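You operate a simulated robot arm through the tools that you are given. There is no shell and no other tool. Be economical: measure what you need, move in short steps, check, and stop when the job is done.

You are at the controls of a simulated robot arm. One attempt, no reset.

JOB
Latch the bag into its ring, then strain the orange jug through it.
Fine: both latches on, steel bucket underneath, jug back where it stood. Set down upright: blue-rimmed bag, orange jug.

Only the result counts: the job must be done as asked and must still hold three seconds after the hand-in. Knocking over, shifting, dropping, spilling or breaking anything else fails it.

ROBOT AND FRAMES
A 7-joint arm with a two-finger gripper, on a carriage that runs on a rail from [-12, 1143] to [14, -1237] (x, y) and turns from -137 to 196 degrees about z. Base frame: it is fixed where the carriage stands at the start and does not move with it; the origin is on the floor, on the carriage's upright axis, x ahead of it, y to its left, z up; the surface under the hand at the start is at about z = 840. Readings come in mm, degrees, newtons and seconds.
Its first joint turns from -149.0 to 149.0 degrees. Places, roughly: blue-lined steel bucket (28x20x15 cm) [500, 100, 400]; green latch [500, 300, 900]; purple latch [500, 0, 900]; ring with latches [500, 100, 700]. Payload 2.45 kg.
The tool frame sits at the grasp point between the pads (the TCP): z along the fingers, y along the line on which they close. The tips reach 26 mm beyond it. The gripper opens to 96 mm. The gripper's body begins 69 mm behind the TCP.
Orientation is that of the tool frame in the base frame, as a unit quaternion [w, x, y, z]. With the fingers straight down and closing along the base's y, the tool's x points along the base's -x, its y along +y and its z along -z.

CONTROLS
- The arm moves only by the tool jog_arm. Its argument "increments" is a list of rows, each a list of 7 numbers: the finger opening in mm, from 0 to 96, then the shift along the base's x, y, z in units of 150 mm (1.0 is 150 mm), then the turn, a rotation vector about the base's x, y, z in units of 90 degrees (1.0 is 90 degrees). In form: [[fingers, tx, ty, tz, rx, ry, rz], ...]. A call has 1 to 10 rows; each row is the pose to reach, as a shift and turn from the pose commanded when the call began. A call with a number of a shift or a turn outside -1 to 1 is refused whole. A row lasts 0.2 s, in which the tool goes at most 50 mm and 8.6 degrees; a call with a longer step from one row to the next is refused whole, and so is a gripper value outside its range. Where a pose cannot be reached the arm comes as near as it can. A force on the tool above 40 N (or 10 N above the force at the start of the call, whichever is more), or a blocked arm, ends the call early, and 0.2 s more pass. The fingers move at their own pace and stop on an object; they squeeze with about 44 N. The grip force told is the motor's: it shows also when the fingers shut on nothing. Time passes only in rows, and 0.2 s behind the last, so rows that repeat a pose let the fingers close. The reply holds the time, the measured pose of the TCP, the force on the tool along the base axes, the opening and the grip force, in the units named above and with some noise, with the torque about the TCP (base axes, N m) and any sound that the robot's microphone picked up.
- Cameras (640 x 400 px; columns grow to the right, rows downward): "scene" is now at [31.3, 181.2, 1664]; the picture's right is [0.19, -0.98, 0.00], its down [-0.75, -0.14, -0.64] and it looks along [0.63, 0.12, -0.77] (base axes); focal length 259 px, centre (320, 200). "wrist" rides on the gripper at [82, 3, -98] in the tool frame; the picture's right is [-0.04, 1.00, 0.00], its down [-0.73, -0.03, -0.68] and it looks along [-0.68, -0.03, 0.73] (tool axes); focal length 256 px, centre (320, 200). There is no depth. A picture from a camera that has moved, and an enlarged one, comes with that camera's place and axes in the base frame and with its lens.
- get_image(camera): a new picture of that camera. It takes no simulated time.
- move_column(by): slides the trunk up (or, below 0, down) by that many mm; the arm and the scene camera ride with it, the base frame stays. It gives what a move gives, with no picture.
- steer(legs): drives the robot by 1 to 6 legs, each [ahead, left, turn to the left] in mm, mm and degrees, along the robot's own axes; the way and the turn of a leg run together, so that a leg with both is an arc; at most 1500 mm and 180 degrees a leg. The arm and the cameras ride along, it lands a little off, and it stops where it bumps. It keeps to its track: a leg is cut to what the track allows. It gives what a move gives.
- turn_head(pan, tilt): turns the head with the scene camera to pan (to the left, within 155 degrees either way) and tilt (down, from -29 to 69), counted from straight ahead of the robot. It gives what a move gives.
- enlarge(camera, box): a new picture of the part [left, top, right, bottom] of that camera's present view, enlarged. It takes no simulated time.
- job_done(): hands the job in; it is judged then, once.

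Go step by step. Nothing tells you exact positions but the pictures and the camera data: compare them with the known pose of the tool, close in by small moves and look again before you grip or let go. The budget is 120 turns and 78 pictures, counting those below and the enlarged ones. Unless the task says otherwise, let go and move clear before handing in, and close with one line.

The tools are called after "Emit:" as a command line: name --pt "numbers of a row" for each row, then --argument value for the rest, lists and objects as JSON in quotes. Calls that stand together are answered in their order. jog_arm: Moves the arm, as the interface text tells. Its arguments: {"type":"object","properties":{"increments":{"type":"array","items":{"type":"array","items":{"type":"number"}}}},"required":["increments"]} The other tools are called the same way: move_column (by) slides the trunk up or down; steer (legs) drives the base; turn_head (pan, tilt) turns the head that bears the scene camera; get_image (camera) takes a picture; enlarge (camera, box) takes an enlarged picture of a part of a camera's view; job_done () hands the job in.

At the start:

```text
time: 0.0
ee_pos: [750.1, 521.1, 1161.6]
orientation: [0.0, 0.0, 1.0, 0.0]
force: [-0.2, -0.1, -0.1]
ft_torque: [0.01, -0.01, 0.0]
gripper_width: 95.9
finger_force: 0.0
trunk travel left (down, up): [-675.0, 35.0]
robot x, y, heading: [0.9, 0.3, 0.3]
head pan, tilt: [10.8, 50.1]
```

scene: 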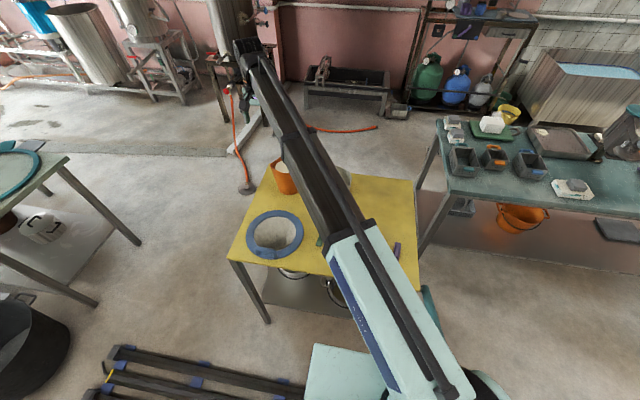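
wrist: 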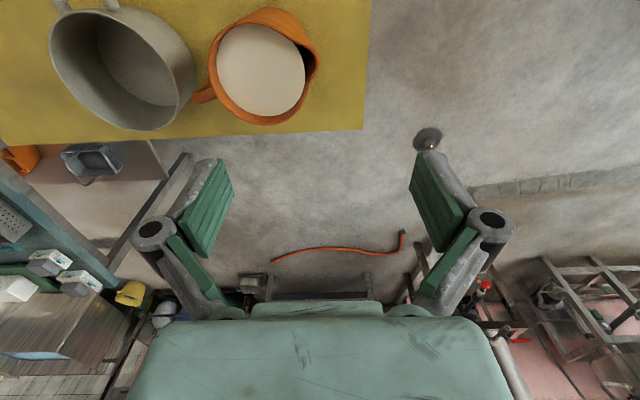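

I see a yellow table with an orange jug, a steel pot and a blue-rimmed bag; the ring and bucket seem to be at or below the table's near edge. I'll look closer before moving.

Emit:
enlarge --camera "scene" --box '[210, 140, 450, 330]'

Emit:
get_image --camera "wrist"

```text
2.11 times, centred on (330, 235) of scene
camera zoom: at [31.3, 181.2, 1664.0], right [0.19, -0.98, 0.0], down [-0.75, -0.14, -0.64], along [0.63, 0.12, -0.77], focal length 546 px, centre (299, 126)
```

zoom: 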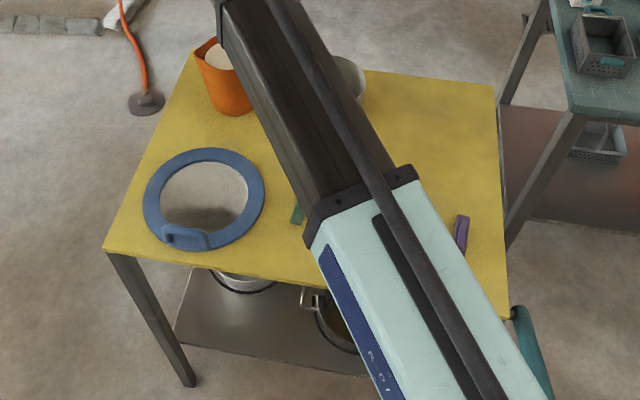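

```text
74 pictures are left
camera wrist: at [668.4, 524.4, 1260.0], right [0.04, 1.0, 0.0], down [0.73, -0.03, 0.68], along [0.68, -0.03, -0.73], focal length 256 px, centre (320, 200)
```

wrist: 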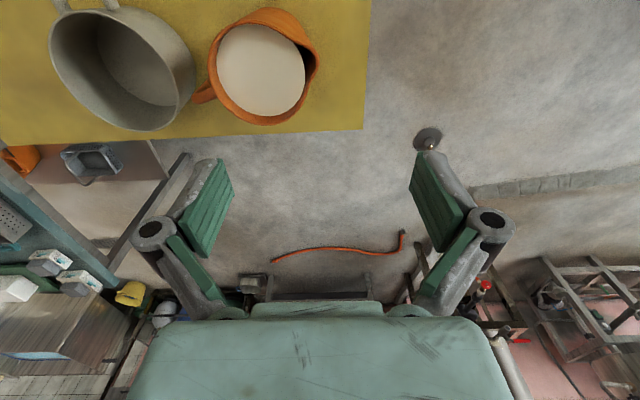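

The bag stands near (495, 437), the jug near (743, 464), and the latches near (493, 274) and (511, 5), with the ring between them, hidden by the arm. I'll drive left to y≈700, where everything is in reach, and look back.

Emit:
steer --legs '[[0, 700, 0]]'

Emit:
turn_head --pan -45 --tilt 45

Emit:
get_image --camera "scene"

```text
time: 3.9
ee_pos: [730.9, 1248.3, 1161.4]
orientation: [0.0, -0.009, 1.0, 0.0]
force: [-0.8, 0.1, 0.5]
ft_torque: [0.0, 0.0, 0.0]
gripper_width: 96.0
finger_force: 0.1
trunk travel left (down, up): [-675.0, 35.0]
robot x, y, heading: [-6.4, 709.9, 1.1]
head pan, tilt: [10.8, 50.1]
```

```text
time: 5.1
ee_pos: [730.1, 1247.2, 1161.4]
orientation: [0.0, -0.011, 1.0, 0.0]
force: [0.4, -0.9, 0.3]
ft_torque: [-0.02, 0.01, 0.0]
gripper_width: 96.1
finger_force: 0.0
trunk travel left (down, up): [-675.0, 35.0]
robot x, y, heading: [-7.1, 711.0, 0.8]
head pan, tilt: [-45.0, 45.0]
```

```text
73 pictures are left
camera scene: at [3.0, 820.4, 1671.1], right [-0.69, -0.72, 0.0], down [-0.51, 0.49, -0.71], along [0.51, -0.49, -0.71], focal length 259 px, centre (320, 200)
```

scene: 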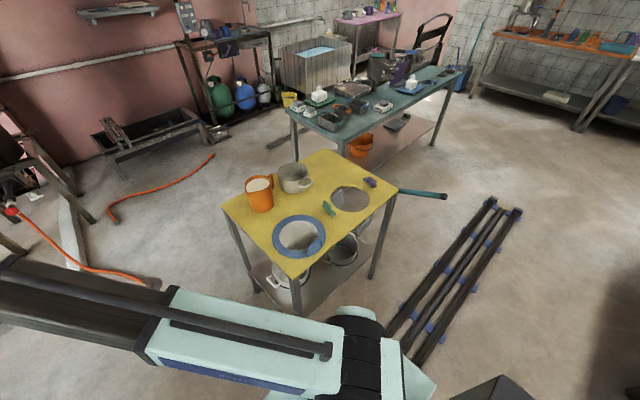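

Emit:
enlarge --camera "scene" --box '[220, 145, 460, 325]'

Emit:
enlarge --camera "scene" --box '[260, 170, 390, 280]'

```text
2.22 times, centred on (340, 235) of scene
camera zoom: at [3.0, 820.4, 1671.1], right [-0.69, -0.72, 0.0], down [-0.51, 0.49, -0.71], along [0.51, -0.49, -0.71], focal length 576 px, centre (276, 122)
```

zoom: 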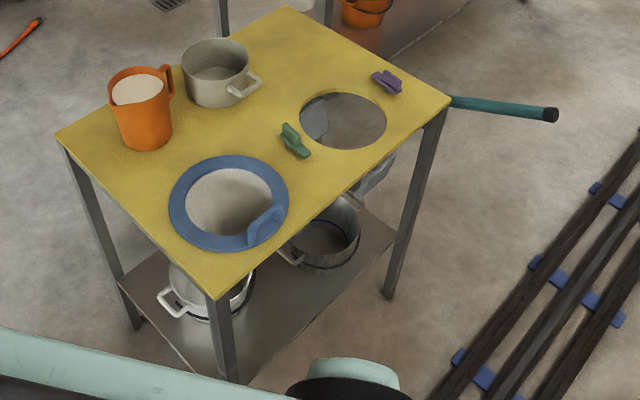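

```text
3.64 times, centred on (325, 225) of scene
camera zoom: at [3.0, 820.4, 1671.1], right [-0.69, -0.72, 0.0], down [-0.51, 0.49, -0.71], along [0.51, -0.49, -0.71], focal length 942 px, centre (302, 109)
```

zoom: 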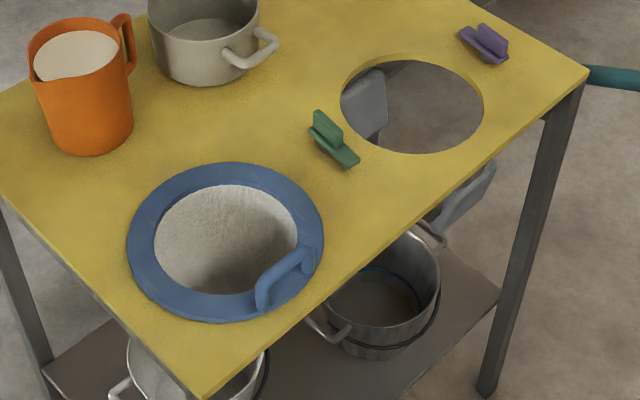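

The ring is the hole at about (503, 152), with its latches on the table top. The bag lies with its rim on the table and a handle loop, and a steel bucket sits on the shelf. I'll swing the carriage so that the hand comes over the ring.

Emit:
steer --legs '[[0, 0, -80]]'

Emit:
turn_head --pan 20 --tilt 50

Emit:
get_image --camera "wrist"

Emit:
get_image --camera "scene"

```text
time: 9.0
ee_pos: [636.0, 63.2, 1162.2]
orientation: [0.001, 0.643, 0.766, 0.0]
force: [0.7, -0.3, -0.1]
ft_torque: [0.01, 0.02, -0.02]
gripper_width: 96.1
finger_force: 0.0
trunk travel left (down, up): [-675.0, 35.0]
robot x, y, heading: [-8.7, 706.6, -79.8]
head pan, tilt: [-45.0, 45.0]
```

```text
time: 10.4
ee_pos: [635.7, 63.0, 1162.9]
orientation: [0.0, 0.643, 0.766, 0.0]
force: [0.1, -0.9, 0.2]
ft_torque: [0.02, -0.01, 0.0]
gripper_width: 95.9
finger_force: 0.0
trunk travel left (down, up): [-675.0, 35.0]
robot x, y, heading: [-7.2, 713.2, -80.0]
head pan, tilt: [20.0, 50.0]
```

```text
70 pictures are left
camera wrist: at [625.3, 143.4, 1260.0], right [0.99, 0.13, 0.0], down [0.1, -0.73, 0.68], along [0.09, -0.67, -0.73], focal length 256 px, centre (320, 200)
```

wrist: 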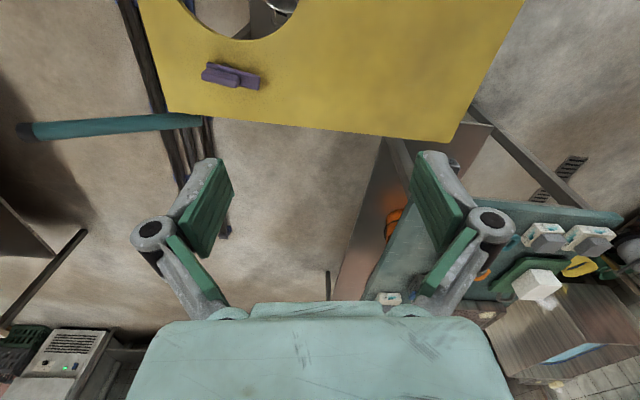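

```text
69 pictures are left
camera scene: at [191.0, 714.7, 1664.2], right [-0.87, -0.5, 0.0], down [-0.38, 0.66, -0.64], along [0.32, -0.56, -0.77], focal length 259 px, centre (320, 200)
```

scene: 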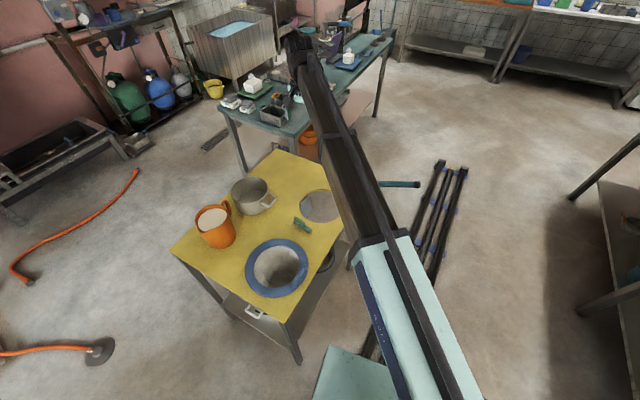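

The wrist camera shows the purple latch; I'll move the hand back so that the camera looks at the whole ring.

Emit:
jog_arm --pt "96 -0.2 0.2 0 0 0 0" --pt "96 -0.4 0.4 0 0 0 0" --pt "96 -0.6 0.6 0 0 0 0" --pt "96 -0.75 0.8 0 0 0 0" --pt "96 -0.85 1 0 0 0 0"

Emit:
get_image --camera "wrist"

```text
time: 11.6
ee_pos: [509.6, 213.8, 1162.2]
orientation: [0.001, 0.643, 0.766, 0.001]
force: [1.0, -0.3, -0.2]
ft_torque: [0.01, 0.0, -0.01]
gripper_width: 95.9
finger_force: 0.0
trunk travel left (down, up): [-675.0, 35.0]
robot x, y, heading: [-8.0, 714.4, -80.2]
head pan, tilt: [20.0, 50.0]
```

```text
68 pictures are left
camera wrist: at [498.2, 294.0, 1260.1], right [0.99, 0.13, 0.0], down [0.1, -0.73, 0.68], along [0.09, -0.67, -0.73], focal length 256 px, centre (320, 200)
```

wrist: 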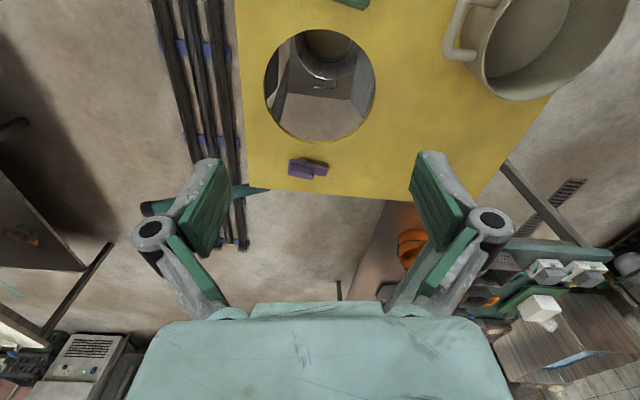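

Emit:
enlarge --camera "wrist" --box '[240, 0, 400, 200]'

Emit:
jog_arm --pt "96 0 0.3 0 0 0 0" --pt "96 0 0.6 0 0 0 0" --pt "96 0 0.8 0 0 0 0"

Emit:
enlarge --camera "wrist" --box '[160, 0, 480, 200]'

```text
2.00 times, centred on (320, 100) of wrist
camera zoom: at [498.2, 294.0, 1260.1], right [0.99, 0.13, 0.0], down [0.1, -0.73, 0.68], along [0.09, -0.67, -0.73], focal length 512 px, centre (320, 400)
```

zoom: 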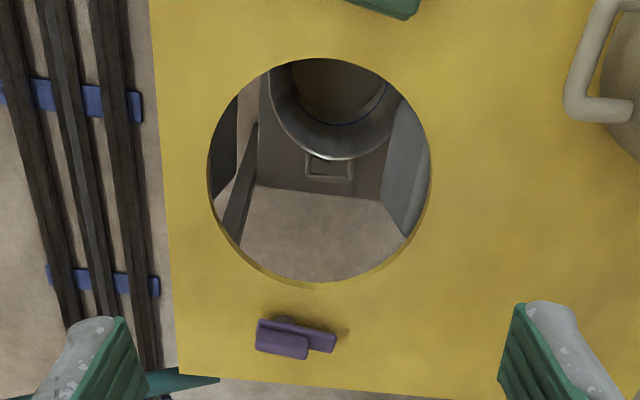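

```text
time: 12.4
ee_pos: [506.5, 331.6, 1159.2]
orientation: [0.0, 0.644, 0.765, 0.0]
force: [0.0, 0.0, -0.3]
ft_torque: [-0.01, 0.01, 0.03]
gripper_width: 96.0
finger_force: 0.0
trunk travel left (down, up): [-675.0, 35.0]
robot x, y, heading: [-8.3, 710.6, -79.8]
head pan, tilt: [20.0, 50.0]
```

```text
2.00 times, centred on (320, 100) of wrist
camera zoom: at [495.5, 412.4, 1257.0], right [0.99, 0.13, 0.0], down [0.1, -0.73, 0.68], along [0.09, -0.67, -0.73], focal length 512 px, centre (320, 400)
```

zoom: 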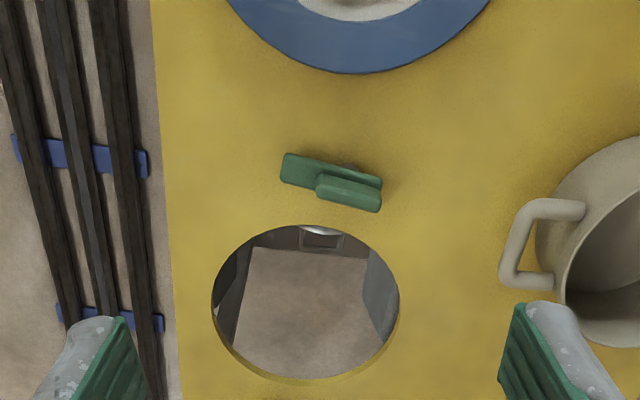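

The hole centre is about (516, 157) and the bucket shows through it, roughly concentric. Both latches lie tangentially beside the hole, so I'll zoom in on them and the bag.

Emit:
enlarge --camera "wrist" --box '[280, 60, 370, 120]'

Emit:
enlarge --camera "scene" --box '[230, 180, 350, 310]'

```text
6.67 times, centred on (325, 90) of wrist
camera zoom: at [495.5, 412.4, 1257.0], right [0.99, 0.13, 0.0], down [0.1, -0.73, 0.68], along [0.09, -0.67, -0.73], focal length 1707 px, centre (287, 933)
```

zoom: 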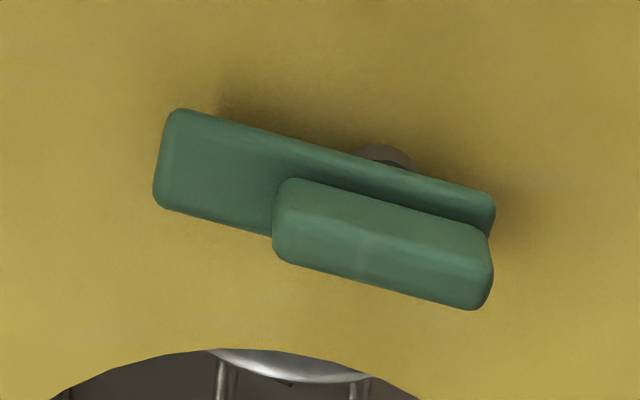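

```text
3.08 times, centred on (290, 245) of scene
camera zoom: at [191.0, 714.8, 1664.1], right [-0.87, -0.5, 0.0], down [-0.38, 0.66, -0.64], along [0.32, -0.56, -0.77], focal length 797 px, centre (412, 62)
```

zoom: 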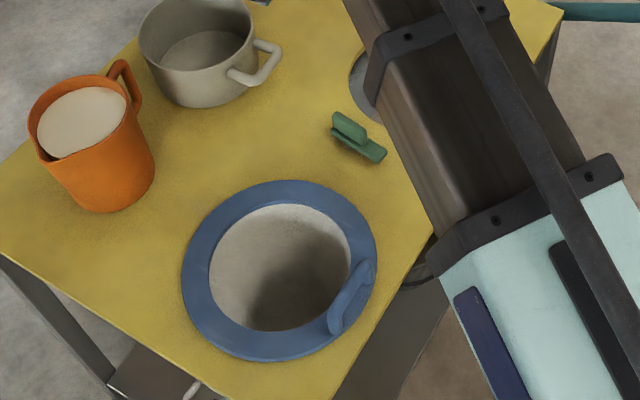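

The latches are plates on posts, each with an upright grip fin over its pivot; both need about a +90° turn to point at the ring. Next I'll look closely at the bag, its handle and the bucket.

Emit:
jog_arm --pt "96 0 0.3 0 0 0 0" --pt "96 0 0.6 0 0 0 0" --pt "96 0 0.8 0 0 0 0" --pt "96 0 0.8 0 0 0 0"

Emit:
enlarge --camera "wrist" --box '[220, 0, 420, 125]'

```text
time: 13.4
ee_pos: [508.2, 452.7, 1162.0]
orientation: [0.0, 0.642, 0.766, 0.0]
force: [0.5, 0.6, 0.1]
ft_torque: [-0.03, 0.01, -0.01]
gripper_width: 96.0
finger_force: 0.0
trunk travel left (down, up): [-675.0, 35.0]
robot x, y, heading: [-11.5, 709.9, -80.2]
head pan, tilt: [20.0, 50.0]
```

```text
3.20 times, centred on (320, 62) of wrist
camera zoom: at [498.0, 533.5, 1260.5], right [0.99, 0.13, 0.0], down [0.1, -0.73, 0.68], along [0.09, -0.67, -0.73], focal length 819 px, centre (320, 640)
```

zoom: 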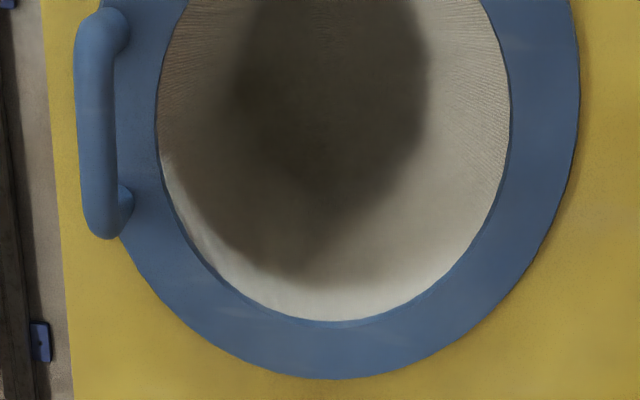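

The bag centre is about (516, 450) with rim radius ~106. Its handle bar runs along y at x≈418, z≈870. That is slightly too close to the base, so I'll back the carriage up 100 mm along the rail, then line up over the handle.

Emit:
steer --legs '[[-100, 0, 0]]'

Emit:
jog_arm --pt "96 -0.2 -0.2 -0.1 0 0 -0.06" --pt "96 -0.4 -0.4 -0.3 0 0 -0.11" --pt "96 -0.5 -0.6 -0.5 0 0 -0.11" --pt "96 -0.5 -0.7 -0.7 0 0 -0.11" --pt "96 -0.5 -0.7 -0.9 0 0 -0.11" --pt "96 -0.5 -0.7 -1 0 0 -0.11"

Emit:
get_image --camera "wrist"

```text
time: 14.5
ee_pos: [507.4, 551.6, 1162.4]
orientation: [-0.001, 0.643, 0.766, 0.0]
force: [-0.3, 0.4, -0.6]
ft_torque: [-0.01, 0.03, 0.0]
gripper_width: 96.2
finger_force: 0.0
trunk travel left (down, up): [-675.0, 35.0]
robot x, y, heading: [-7.1, 809.2, -79.8]
head pan, tilt: [20.0, 50.0]
```

```text
refused: row 2 steps farther than a row can; nothing moved
```

```text
62 pictures are left
camera wrist: at [496.7, 631.4, 1260.5], right [0.99, 0.13, 0.0], down [0.1, -0.73, 0.68], along [0.09, -0.67, -0.73], focal length 256 px, centre (320, 200)
```

wrist: 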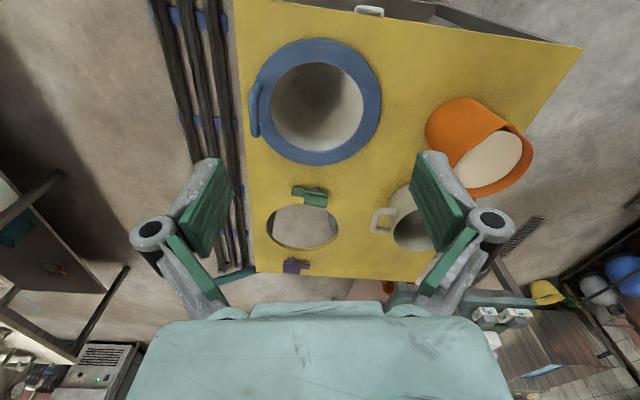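

The handle again computes to (418, 450). Moving above it in even steps.

Emit:
jog_arm --pt "96 -0.1 -0.12 -0.16 0 0 -0.03" --pt "96 -0.2 -0.24 -0.33 0 0 -0.06" --pt "96 -0.3 -0.36 -0.5 0 0 -0.09" --pt "96 -0.4 -0.48 -0.66 0 0 -0.11" --pt "96 -0.5 -0.6 -0.83 0 0 -0.11" --pt "96 -0.593 -0.684 -1 0 0 -0.11" --pt "96 -0.593 -0.684 -1 0 0 -0.11"

Emit:
get_image --camera "wrist"

Emit:
enlarge --camera "scene" --box '[240, 150, 400, 250]'

```text
time: 16.1
ee_pos: [419.6, 445.0, 1012.2]
orientation: [0.0, 0.707, 0.708, 0.001]
force: [-0.1, 0.2, -0.2]
ft_torque: [-0.03, -0.02, 0.0]
gripper_width: 96.0
finger_force: 0.0
trunk travel left (down, up): [-675.0, 35.0]
robot x, y, heading: [-11.1, 811.3, -79.8]
head pan, tilt: [20.0, 50.0]
```

```text
61 pictures are left
camera wrist: at [422.0, 527.0, 1109.7], right [1.0, -0.04, 0.0], down [-0.03, -0.73, 0.68], along [-0.03, -0.68, -0.73], focal length 256 px, centre (320, 200)
```

wrist: 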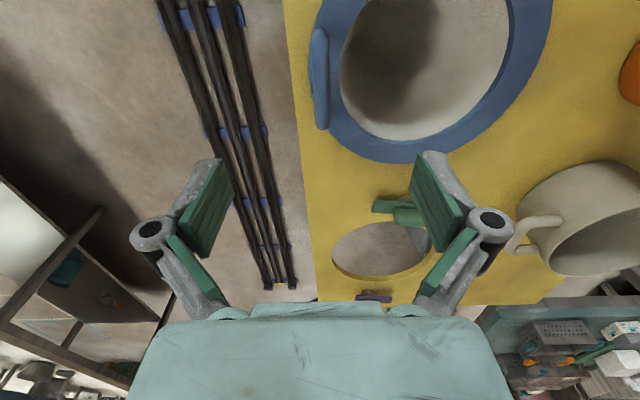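

```text
4.00 times, centred on (320, 200) of scene
camera zoom: at [189.9, 812.7, 1664.2], right [-0.87, -0.5, 0.0], down [-0.38, 0.66, -0.64], along [0.32, -0.56, -0.77], focal length 1036 px, centre (320, 200)
```

zoom: 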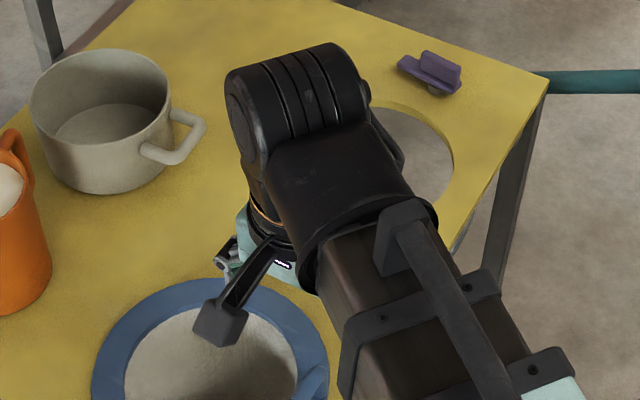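

The handle bar is right under the hand. Descending to z≈884 with a moderate opening.

Emit:
jog_arm --pt "60 -0.01 0.03 -0.25 0 0 0" --pt "50 -0.01 0.03 -0.5 0 0 0" --pt "50 -0.01 0.03 -0.7 0 0 0" --pt "50 -0.01 0.03 -0.853 0 0 0" --pt "50 -0.01 0.03 -0.853 0 0 0"

Emit:
get_image --camera "wrist"

```text
time: 17.3
ee_pos: [418.6, 452.1, 883.9]
orientation: [0.001, 0.706, 0.708, 0.0]
force: [0.8, 0.4, -0.8]
ft_torque: [0.03, -0.03, 0.03]
gripper_width: 49.8
finger_force: 0.0
trunk travel left (down, up): [-675.0, 35.0]
robot x, y, heading: [-11.8, 805.9, -79.7]
head pan, tilt: [20.0, 50.0]
```

```text
59 pictures are left
camera wrist: at [422.5, 533.5, 981.3], right [1.0, -0.04, 0.0], down [-0.03, -0.73, 0.68], along [-0.03, -0.68, -0.73], focal length 256 px, centre (320, 200)
```

wrist: 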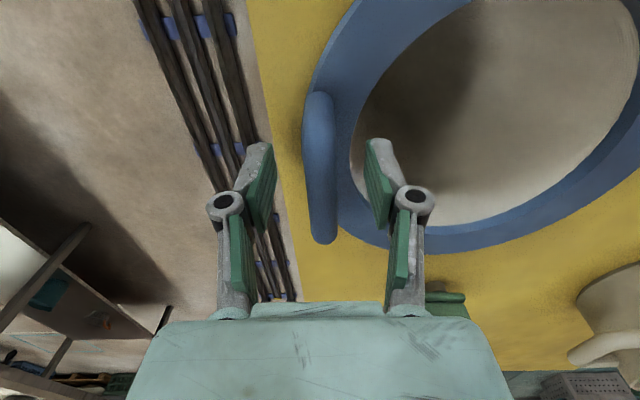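

The bar sits between the pads. Closing on it.

Emit:
jog_arm --pt "20 0 0 0 0 0 0" --pt "0 0 0 0 0 0 0" --pt "0 0 0 0 0 0 0" --pt "0 0 0 0 0 0 0"

Emit:
get_image --camera "wrist"

```text
time: 18.3
ee_pos: [419.1, 451.5, 883.6]
orientation: [0.001, 0.706, 0.708, 0.001]
force: [0.9, 1.4, 0.2]
ft_torque: [-0.06, 0.0, 0.08]
gripper_width: 12.8
finger_force: 39.9
trunk travel left (down, up): [-675.0, 35.0]
robot x, y, heading: [-13.6, 809.6, -80.1]
head pan, tilt: [20.0, 50.0]
```

```text
58 pictures are left
camera wrist: at [422.4, 533.5, 981.5], right [1.0, -0.04, 0.0], down [-0.03, -0.73, 0.68], along [-0.03, -0.68, -0.73], focal length 256 px, centre (320, 200)
```

wrist: 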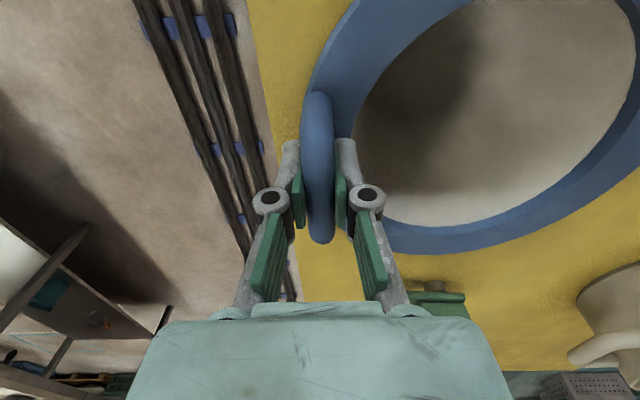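

Gripped at 12.8 mm. Lifting straight up.

Emit:
jog_arm --pt "0 0 0 0.07 0 0 0" --pt "0 0 0 0.15 0 0 0" --pt "0 0 0 0.3 0 0 0" --pt "0 0 0 0.5 0 0 0" --pt "0 0 0 0.7 0 0 0" --pt "0 0 0 0.9 0 0 0" --pt "0 0 0 1 0 0 0"

Emit:
get_image --camera "wrist"

Emit:
enlarge --camera "scene" --box '[220, 130, 420, 290]'

```text
time: 19.9
ee_pos: [418.6, 452.7, 1034.5]
orientation: [0.0, 0.706, 0.708, 0.001]
force: [0.3, -0.1, -2.5]
ft_torque: [-0.02, 0.15, 0.01]
gripper_width: 12.8
finger_force: 39.7
trunk travel left (down, up): [-675.0, 35.0]
robot x, y, heading: [-8.5, 807.7, -80.2]
head pan, tilt: [20.0, 50.0]
```

```text
57 pictures are left
camera wrist: at [422.1, 533.6, 1132.8], right [1.0, -0.04, 0.0], down [-0.03, -0.73, 0.68], along [-0.03, -0.68, -0.73], focal length 256 px, centre (320, 200)
```

wrist: 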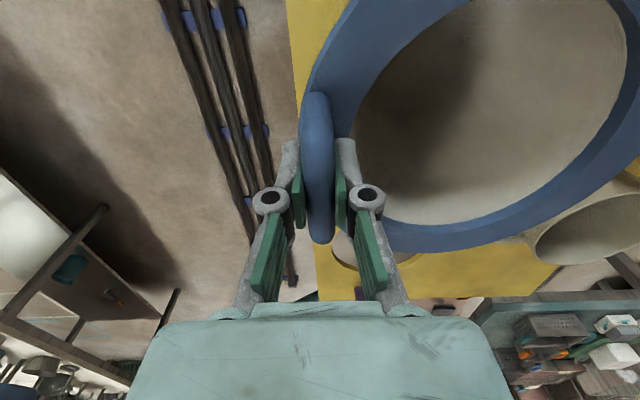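

```text
2.50 times, centred on (320, 210) of scene
camera zoom: at [190.0, 812.7, 1664.1], right [-0.87, -0.5, 0.0], down [-0.38, 0.66, -0.64], along [0.32, -0.56, -0.77], focal length 648 px, centre (320, 175)
```

zoom: 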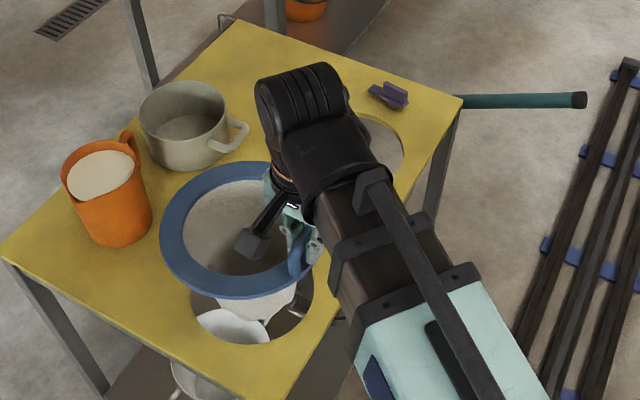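

The bag rises level (2.5 N) out of its parking hole. Lifting further until it is fully clear.

Emit:
jog_arm --pt "0 0 0 0.2 0 0 0" --pt "0 0 0 0.4 0 0 0" --pt "0 0 0 0.6 0 0 0" --pt "0 0 0 0.8 0 0 0" --pt "0 0 0 0.93 0 0 0" --pt "0 0 0 0.93 0 0 0"

Emit:
enlarge --camera "scene" --box '[220, 110, 420, 290]'

```text
time: 21.3
ee_pos: [416.8, 452.6, 1172.2]
orientation: [0.0, 0.707, 0.708, 0.001]
force: [-0.1, 0.2, -0.5]
ft_torque: [0.01, 0.18, 0.0]
gripper_width: 12.5
finger_force: 39.2
trunk travel left (down, up): [-675.0, 35.0]
robot x, y, heading: [-6.4, 809.2, -80.1]
head pan, tilt: [20.0, 50.0]
```

```text
2.22 times, centred on (320, 200) of scene
camera zoom: at [190.1, 812.7, 1664.1], right [-0.87, -0.5, 0.0], down [-0.38, 0.66, -0.64], along [0.32, -0.56, -0.77], focal length 576 px, centre (320, 200)
```

zoom: 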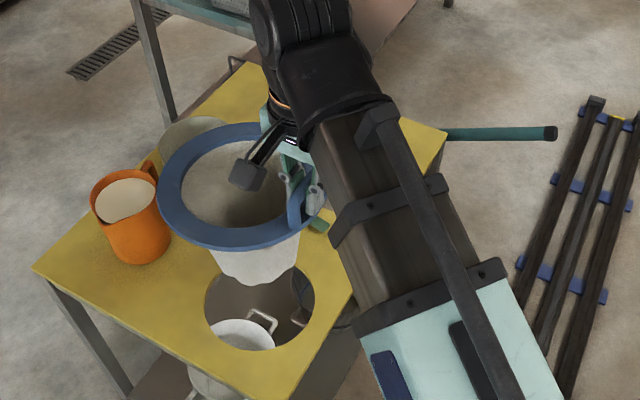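

The bag's bottom is around z 990, well clear of everything. Moving along −y to above the ring.

Emit:
jog_arm --pt "0 0 -0.15 0 0 0 0" --pt "0 0 -0.4 0 0 0 0" --pt "0 0 -0.65 0 0 0 0" --pt "0 0 -0.9 0 0 0 0" --pt "0 0 -1 0 0 0 0"

Emit:
jog_arm --pt "0 0 -0.25 0 0 0 0" --pt "0 0 -0.5 0 0 0 0" --pt "0 0 -0.75 0 0 0 0" --pt "0 0.01 -0.9 0 0 0 0" --pt "0 0.01 -0.973 0 0 0 0" --pt "0 0.01 -0.973 0 0 0 0"

Emit:
get_image --camera "wrist"

Emit:
get_image --camera "scene"

```text
time: 22.5
ee_pos: [419.3, 302.1, 1173.0]
orientation: [-0.001, 0.707, 0.707, 0.001]
force: [0.2, -0.5, -2.3]
ft_torque: [0.01, 0.21, 0.0]
gripper_width: 12.5
finger_force: 39.1
trunk travel left (down, up): [-675.0, 35.0]
robot x, y, heading: [-10.1, 804.5, -80.2]
head pan, tilt: [20.0, 50.0]
```

```text
time: 23.9
ee_pos: [418.9, 154.2, 1174.2]
orientation: [0.0, 0.707, 0.707, 0.0]
force: [-0.3, -0.3, -1.8]
ft_torque: [0.05, 0.16, 0.01]
gripper_width: 12.8
finger_force: 39.1
trunk travel left (down, up): [-675.0, 35.0]
robot x, y, heading: [-10.9, 809.0, -80.2]
head pan, tilt: [20.0, 50.0]
```

```text
54 pictures are left
camera wrist: at [422.0, 235.8, 1271.6], right [1.0, -0.04, 0.0], down [-0.03, -0.73, 0.68], along [-0.03, -0.68, -0.73], focal length 256 px, centre (320, 200)
```

wrist: 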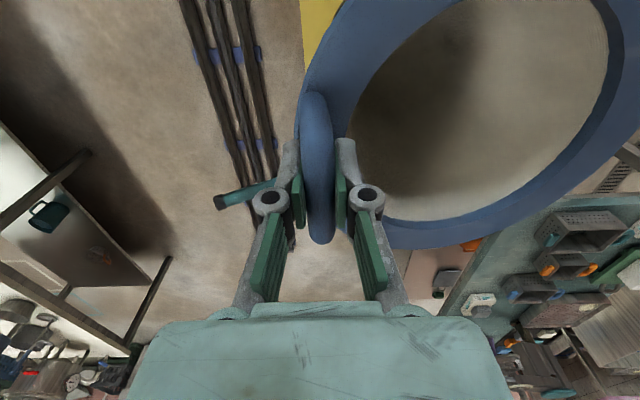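

```text
53 pictures are left
camera scene: at [190.1, 812.6, 1664.1], right [-0.87, -0.5, 0.0], down [-0.38, 0.66, -0.64], along [0.32, -0.56, -0.77], focal length 259 px, centre (320, 200)
```

scene: 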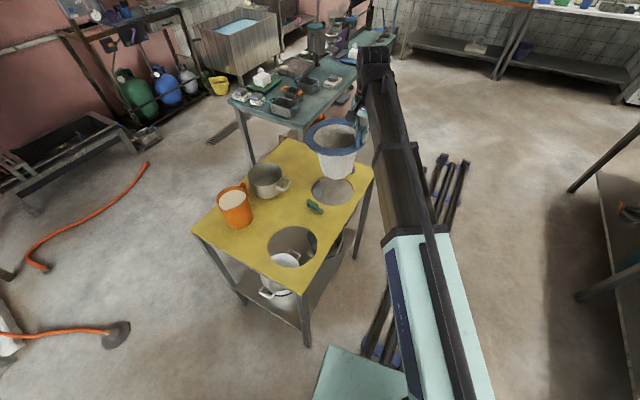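

Both holes show in the scene camera; I'll zoom to check alignment.

Emit:
enlarge --camera "scene" --box '[230, 110, 390, 290]'

Emit:
enlarge --camera "scene" --box '[290, 110, 390, 220]'

```text
2.22 times, centred on (310, 200) of scene
camera zoom: at [190.1, 812.6, 1664.1], right [-0.87, -0.5, 0.0], down [-0.38, 0.66, -0.64], along [0.32, -0.56, -0.77], focal length 576 px, centre (342, 200)
```

zoom: 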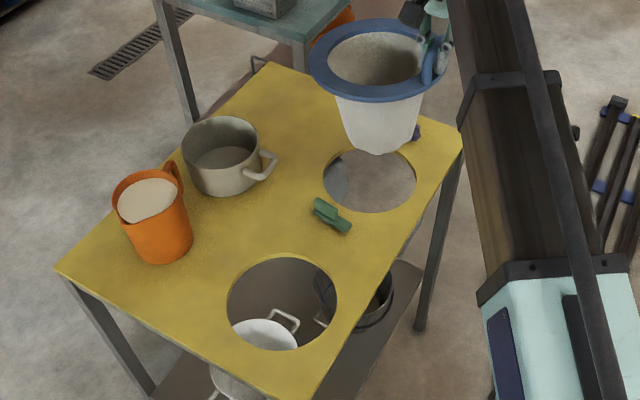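

```text
3.64 times, centred on (340, 165) of scene
camera zoom: at [190.1, 812.6, 1664.1], right [-0.87, -0.5, 0.0], down [-0.38, 0.66, -0.64], along [0.32, -0.56, -0.77], focal length 942 px, centre (247, 327)
```

zoom: 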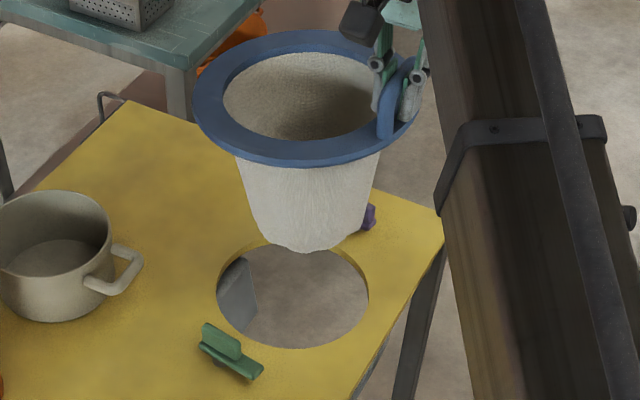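

Spacing of the holes is 300 mm in y and equal x, so I want y≈152. Descending part way and checking alignment just above the hole.

Emit:
jog_arm --pt "0 0 -0.013 -0.2 0 0 0" --pt "0 0 -0.013 -0.4 0 0 0" --pt "0 0 -0.013 -0.6 0 0 0" --pt "0 0 -0.013 -0.8 0 0 0" --pt "0 0 -0.013 -0.95 0 0 0" --pt "0 0 -0.013 -0.95 0 0 0"

Emit:
enlarge --camera "scene" --box '[290, 110, 390, 220]'

```text
time: 25.3
ee_pos: [418.6, 153.3, 1033.8]
orientation: [0.0, 0.707, 0.708, -0.001]
force: [-0.2, -0.1, -1.7]
ft_torque: [0.01, 0.15, -0.04]
gripper_width: 12.5
finger_force: 39.4
trunk travel left (down, up): [-675.0, 35.0]
robot x, y, heading: [-8.8, 810.2, -80.2]
head pan, tilt: [20.0, 50.0]
```

```text
3.64 times, centred on (340, 165) of scene
camera zoom: at [190.1, 812.6, 1664.1], right [-0.87, -0.5, 0.0], down [-0.38, 0.66, -0.64], along [0.32, -0.56, -0.77], focal length 942 px, centre (247, 327)
```

zoom: 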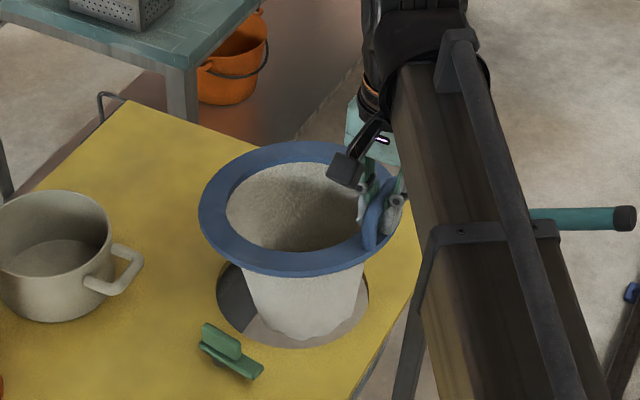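

Alignment is within a few mm (clearance is about 20 mm). Lowering into the ring.

Emit:
jog_arm --pt "0 0.02 0 -0.2 0 0 0" --pt "0 0.02 0 -0.4 0 0 0" --pt "0 0.02 0 -0.6 0 0 0" --pt "0 0.02 0 -0.8 0 0 0" --pt "0 0.02 0 -0.92 0 0 0" --pt "0 0.02 0 -0.92 0 0 0"

Emit:
enlarge --camera "scene" --box '[290, 130, 390, 220]'

Emit:
get_image --camera "wrist"

```text
time: 26.7
ee_pos: [420.8, 155.2, 892.2]
orientation: [0.0, 0.707, 0.707, 0.0]
force: [-0.6, -0.3, 0.0]
ft_torque: [-0.09, -0.35, -0.06]
gripper_width: 13.2
finger_force: 39.4
trunk travel left (down, up): [-675.0, 35.0]
robot x, y, heading: [-7.1, 812.2, -80.0]
head pan, tilt: [20.0, 50.0]
```

```text
4.44 times, centred on (340, 175) of scene
camera zoom: at [189.7, 812.8, 1664.2], right [-0.87, -0.5, 0.0], down [-0.38, 0.66, -0.64], along [0.32, -0.56, -0.77], focal length 1152 px, centre (231, 311)
```

zoom: 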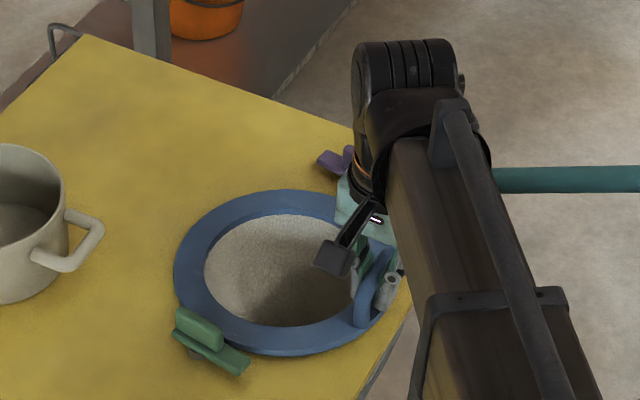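

```text
48 pictures are left
camera wrist: at [423.7, 236.6, 990.9], right [1.0, -0.04, 0.0], down [-0.03, -0.73, 0.68], along [-0.03, -0.68, -0.73], focal length 256 px, centre (320, 200)
```

wrist: 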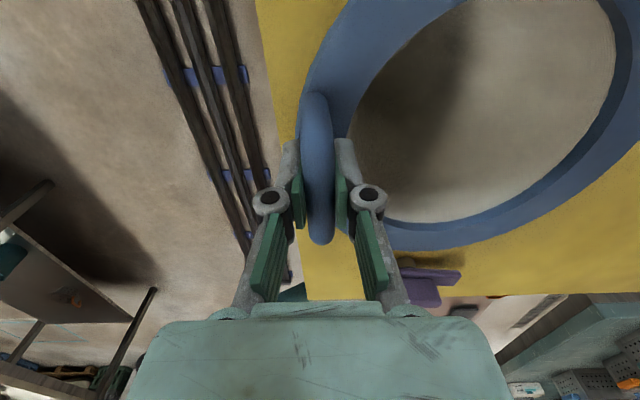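

The bag's far side already touches down (droop of a couple of degrees in the grip). Lowering a few more mm before release.

Emit:
jog_arm --pt "0 0 0 -0.03 0 0 0" --pt "0 0 0 -0.05 0 0 0" --pt "0 0 0 -0.05 0 0 0"

Emit:
enlarge --camera "scene" --box '[305, 150, 375, 200]'

```text
time: 27.5
ee_pos: [421.8, 154.8, 884.6]
orientation: [0.0, 0.707, 0.708, 0.001]
force: [-1.3, -0.6, 2.5]
ft_torque: [-0.03, -0.36, 0.02]
gripper_width: 13.5
finger_force: 39.8
trunk travel left (down, up): [-675.0, 35.0]
robot x, y, heading: [-7.6, 811.6, -80.1]
head pan, tilt: [20.0, 50.0]
```

```text
8.00 times, centred on (340, 175) of scene
camera zoom: at [189.7, 812.9, 1664.2], right [-0.87, -0.5, 0.0], down [-0.38, 0.66, -0.64], along [0.32, -0.56, -0.77], focal length 2073 px, centre (160, 400)
```

zoom: 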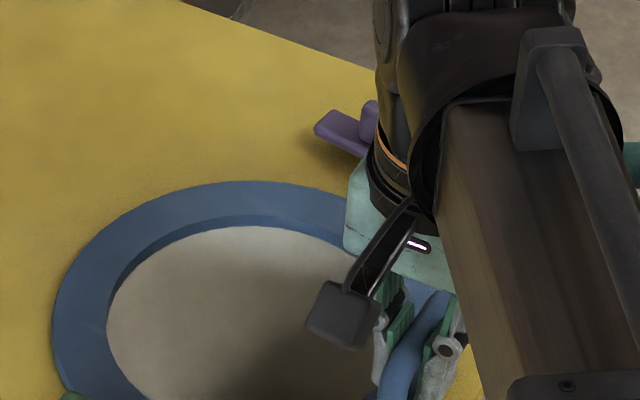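

Now at 884.6 with the load fully on the table: seated. Releasing and rising.

Emit:
jog_arm --pt "20 0 0 0 0 0 0" --pt "45 0 0 0 0 0 0" --pt "45 0 0 0 0 0 0" --pt "45 0 0 0.2 0 0 0" --pt "45 0 0 0.45 0 0 0" --pt "45 0 0 0.7 0 0 0" --pt "60 0 0.2 0.9 0 0 0" --pt "60 0 0.4 1 0 0 0" --pt "60 0 0.4 1 0 0 0"

Emit:
get_image --camera "wrist"

Emit:
enlarge --camera "scene" --box '[290, 130, 390, 220]'

```text
time: 29.5
ee_pos: [420.9, 218.3, 1036.1]
orientation: [0.0, 0.707, 0.707, 0.0]
force: [0.4, -0.4, 0.9]
ft_torque: [0.01, 0.04, 0.0]
gripper_width: 59.8
finger_force: 0.0
trunk travel left (down, up): [-675.0, 35.0]
robot x, y, heading: [-8.2, 808.1, -79.9]
head pan, tilt: [20.0, 50.0]
```

```text
46 pictures are left
camera wrist: at [424.1, 298.6, 1133.6], right [1.0, -0.04, 0.0], down [-0.03, -0.73, 0.68], along [-0.03, -0.68, -0.73], focal length 256 px, centre (320, 200)
```

wrist: 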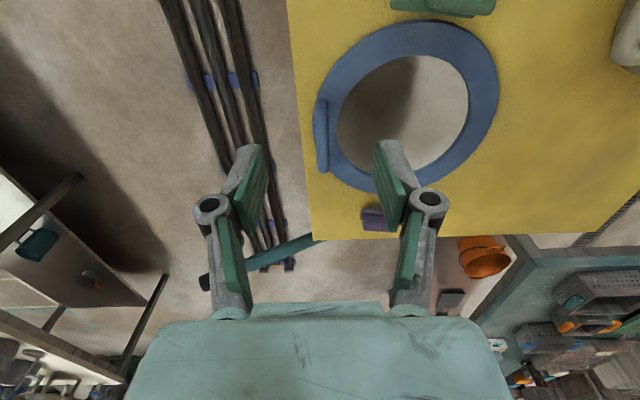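

```text
4.44 times, centred on (340, 175) of scene
camera zoom: at [190.0, 812.8, 1664.1], right [-0.87, -0.5, 0.0], down [-0.38, 0.66, -0.64], along [0.32, -0.56, -0.77], focal length 1152 px, centre (231, 311)
```

zoom: 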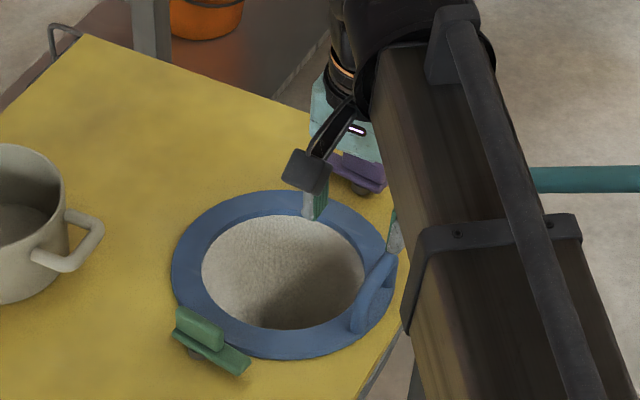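

The bag sits level in the ring, centred at about (516, 150). Next is the green latch: I'll turn the hand −90° so the fingers close across the fin, and move above it.

Emit:
jog_arm --pt "60 0.08 0.04 0 0 0 -0.09" --pt "60 0.16 0.08 0 0 0 -0.18" --pt "60 0.24 0.12 0 0 0 -0.27" --pt "60 0.32 0.16 0 0 0 -0.36" --pt "60 0.4 0.2 0 0 0 -0.45" --pt "60 0.48 0.24 0 0 0 -0.54" --pt "60 0.56 0.28 0 0 0 -0.63" --pt "60 0.64 0.32 0 0 0 -0.72" --pt "60 0.72 0.36 0 0 0 -0.81" --pt "60 0.767 0.36 0 0 0 -0.9"

Emit:
jog_arm --pt "60 0 0 0 0 0 -0.09" --pt "60 0 0 0 0 0 -0.1" --pt "60 0 0 0 0 0 -0.1"

Emit:
get_image --camera "wrist"

```text
time: 31.7
ee_pos: [535.2, 269.5, 1034.8]
orientation: [0.0, 0.997, 0.078, 0.001]
force: [0.1, 0.2, 0.3]
ft_torque: [-0.01, 0.0, -0.02]
gripper_width: 60.3
finger_force: 0.0
trunk travel left (down, up): [-675.0, 35.0]
robot x, y, heading: [-7.7, 810.5, -79.9]
head pan, tilt: [20.0, 50.0]
```

```text
time: 32.5
ee_pos: [536.1, 269.4, 1037.2]
orientation: [-0.001, 1.0, 0.0, 0.0]
force: [0.3, 1.1, -0.6]
ft_torque: [-0.04, -0.02, 0.04]
gripper_width: 60.2
finger_force: 0.0
trunk travel left (down, up): [-675.0, 35.0]
robot x, y, heading: [-8.6, 811.1, -79.9]
head pan, tilt: [20.0, 50.0]
```

```text
44 pictures are left
camera wrist: at [618.1, 265.7, 1133.7], right [-0.04, -1.0, 0.0], down [-0.73, 0.03, 0.68], along [-0.68, 0.03, -0.73], focal length 256 px, centre (320, 200)
```

wrist: 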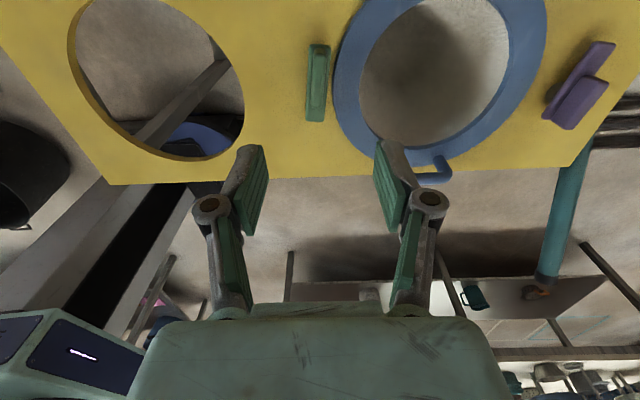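

Emit:
enlarge --camera "wrist" --box '[260, 20, 380, 140]'

Emit:
enlarge --camera "wrist" --box '[520, 20, 640, 150]'

```text
3.33 times, centred on (320, 80) of wrist
camera zoom: at [618.1, 265.7, 1133.7], right [-0.04, -1.0, 0.0], down [-0.73, 0.03, 0.68], along [-0.68, 0.03, -0.73], focal length 853 px, centre (320, 600)
```

zoom: 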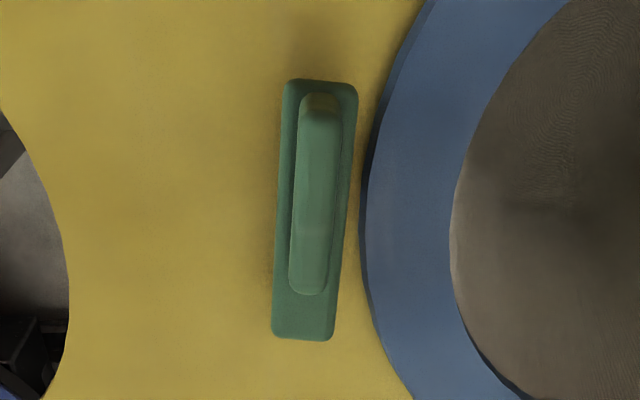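

```text
3.08 times, centred on (580, 85) of wrist
camera zoom: at [618.1, 265.7, 1133.7], right [-0.04, -1.0, 0.0], down [-0.73, 0.03, 0.68], along [-0.68, 0.03, -0.73], focal length 788 px, centre (-480, 554)
```

zoom: 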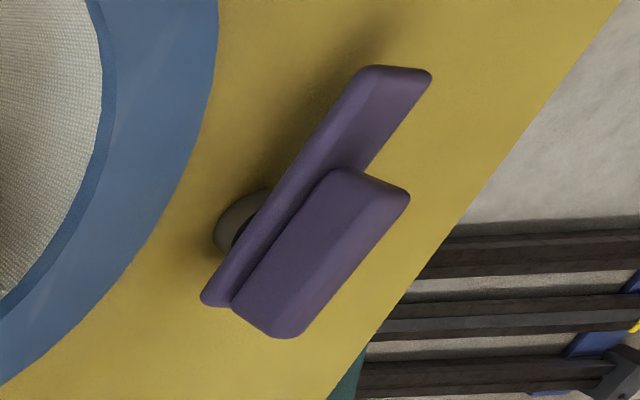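

The green latch's fin is centred over its pivot at about (536, 271.5) and yawed about −6.5°. Descending over it with that yaw, fingers open around it.

Emit:
jog_arm --pt "50 0 0.014 -0.2 0 0 -0.072" --pt "50 0 0.014 -0.45 0 0 -0.072" --pt "50 0 0.014 -0.7 0 0 -0.072" --pt "50 0 0.014 -0.85 0 0 -0.072" --pt "50 0 0.014 -0.94 0 0 -0.072" --pt "50 0 0.014 -0.94 0 0 -0.072"

Emit:
get_image --camera "wrist"

```text
time: 33.9
ee_pos: [535.4, 270.9, 892.2]
orientation: [0.0, 0.998, -0.056, 0.0]
force: [-0.6, 1.0, -0.6]
ft_torque: [0.01, 0.01, -0.01]
gripper_width: 50.2
finger_force: 0.1
trunk travel left (down, up): [-675.0, 35.0]
robot x, y, heading: [-9.3, 807.7, -80.0]
head pan, tilt: [20.0, 50.0]
```

```text
41 pictures are left
camera wrist: at [615.9, 258.2, 990.2], right [-0.15, -0.99, 0.0], down [-0.73, 0.11, 0.68], along [-0.67, 0.1, -0.73], focal length 256 px, centre (320, 200)
```

wrist: 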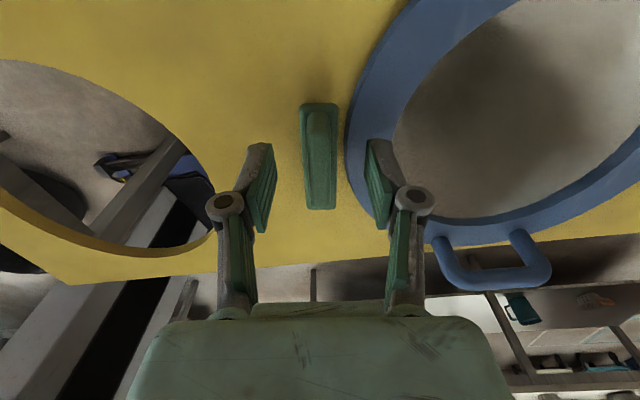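

Fingers straddle the fin. Closing on it.

Emit:
jog_arm --pt "20 0.015 0 0 0 0 0" --pt "0 0.015 0 0 0 0 0" --pt "0 0.015 0 0 0 0 0" --pt "0 0.015 0 0 0 0 0"

```text
time: 34.9
ee_pos: [537.5, 270.1, 893.6]
orientation: [0.0, 0.998, -0.056, 0.0]
force: [-0.1, -3.8, 1.2]
ft_torque: [-0.1, 0.21, -0.05]
gripper_width: 11.8
finger_force: 39.1
trunk travel left (down, up): [-675.0, 35.0]
robot x, y, heading: [-12.1, 808.0, -80.1]
head pan, tilt: [20.0, 50.0]
```

Gripped (11.8 mm). Turning +24° first to check the forces.

Emit:
jog_arm --pt "0 0 0 0 0 0 0.09" --pt "0 0 0 0 0 0 0.18" --pt "0 0 0 0 0 0 0.27" --pt "0 0 0 0 0 0 0.27"

Emit:
get_image --camera "wrist"

```text
time: 35.9
ee_pos: [538.3, 271.8, 892.5]
orientation: [-0.001, 0.988, 0.156, -0.001]
force: [-3.3, 1.8, -7.2]
ft_torque: [0.14, -0.33, 0.03]
gripper_width: 12.0
finger_force: 39.5
trunk travel left (down, up): [-675.0, 35.0]
robot x, y, heading: [-8.1, 809.9, -80.1]
head pan, tilt: [20.0, 50.0]
```

```text
40 pictures are left
camera wrist: at [616.5, 293.1, 991.9], right [0.27, -0.96, 0.0], down [-0.71, -0.2, 0.68], along [-0.65, -0.18, -0.73], focal length 256 px, centre (320, 200)
```

wrist: 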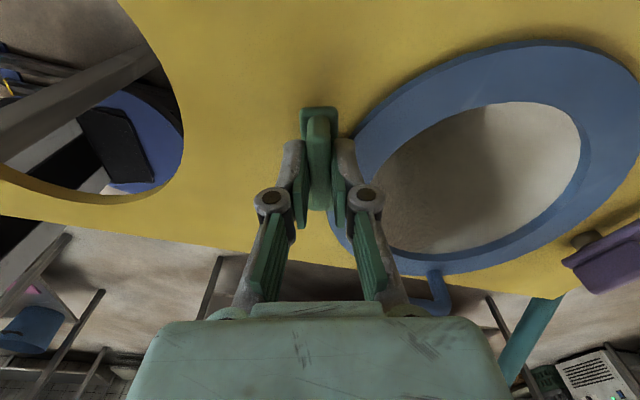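

The latch follows with small forces. Turning the remaining ~65°.

Emit:
jog_arm --pt "0 0 0 0 0 0 0.09" --pt "0 0 0 0 0 0 0.18" --pt "0 0 0 0 0 0 0.27" --pt "0 0 0 0 0 0 0.36" --pt "0 0 0 0 0 0 0.45" --pt "0 0 0 0 0 0 0.54" --pt "0 0 0 0 0 0 0.63" --pt "0 0 0 0 0 0 0.7" --pt "0 0 0 0 0 0 0.7"

Emit:
get_image --camera "wrist"

```text
time: 37.2
ee_pos: [537.3, 273.9, 893.6]
orientation: [-0.004, 0.87, 0.492, -0.001]
force: [1.2, 1.2, -6.7]
ft_torque: [-0.16, 0.0, -0.01]
gripper_width: 12.0
finger_force: 38.7
trunk travel left (down, up): [-675.0, 35.0]
robot x, y, heading: [-8.5, 808.1, -79.9]
head pan, tilt: [20.0, 50.0]
stopped in row 6: the force on the tool passed its limit at 41 N (the readings are from after the stop); the commanded pose is now the measured one
```

```text
39 pictures are left
camera wrist: at [582.7, 339.9, 992.1], right [0.83, -0.55, -0.01], down [-0.4, -0.62, 0.68], along [-0.38, -0.56, -0.73], focal length 256 px, centre (320, 200)
```

wrist: 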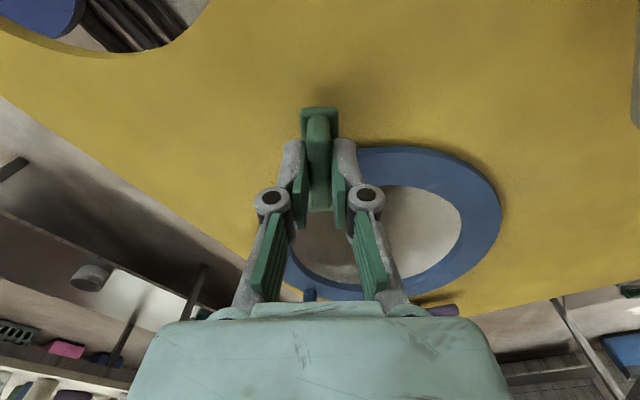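

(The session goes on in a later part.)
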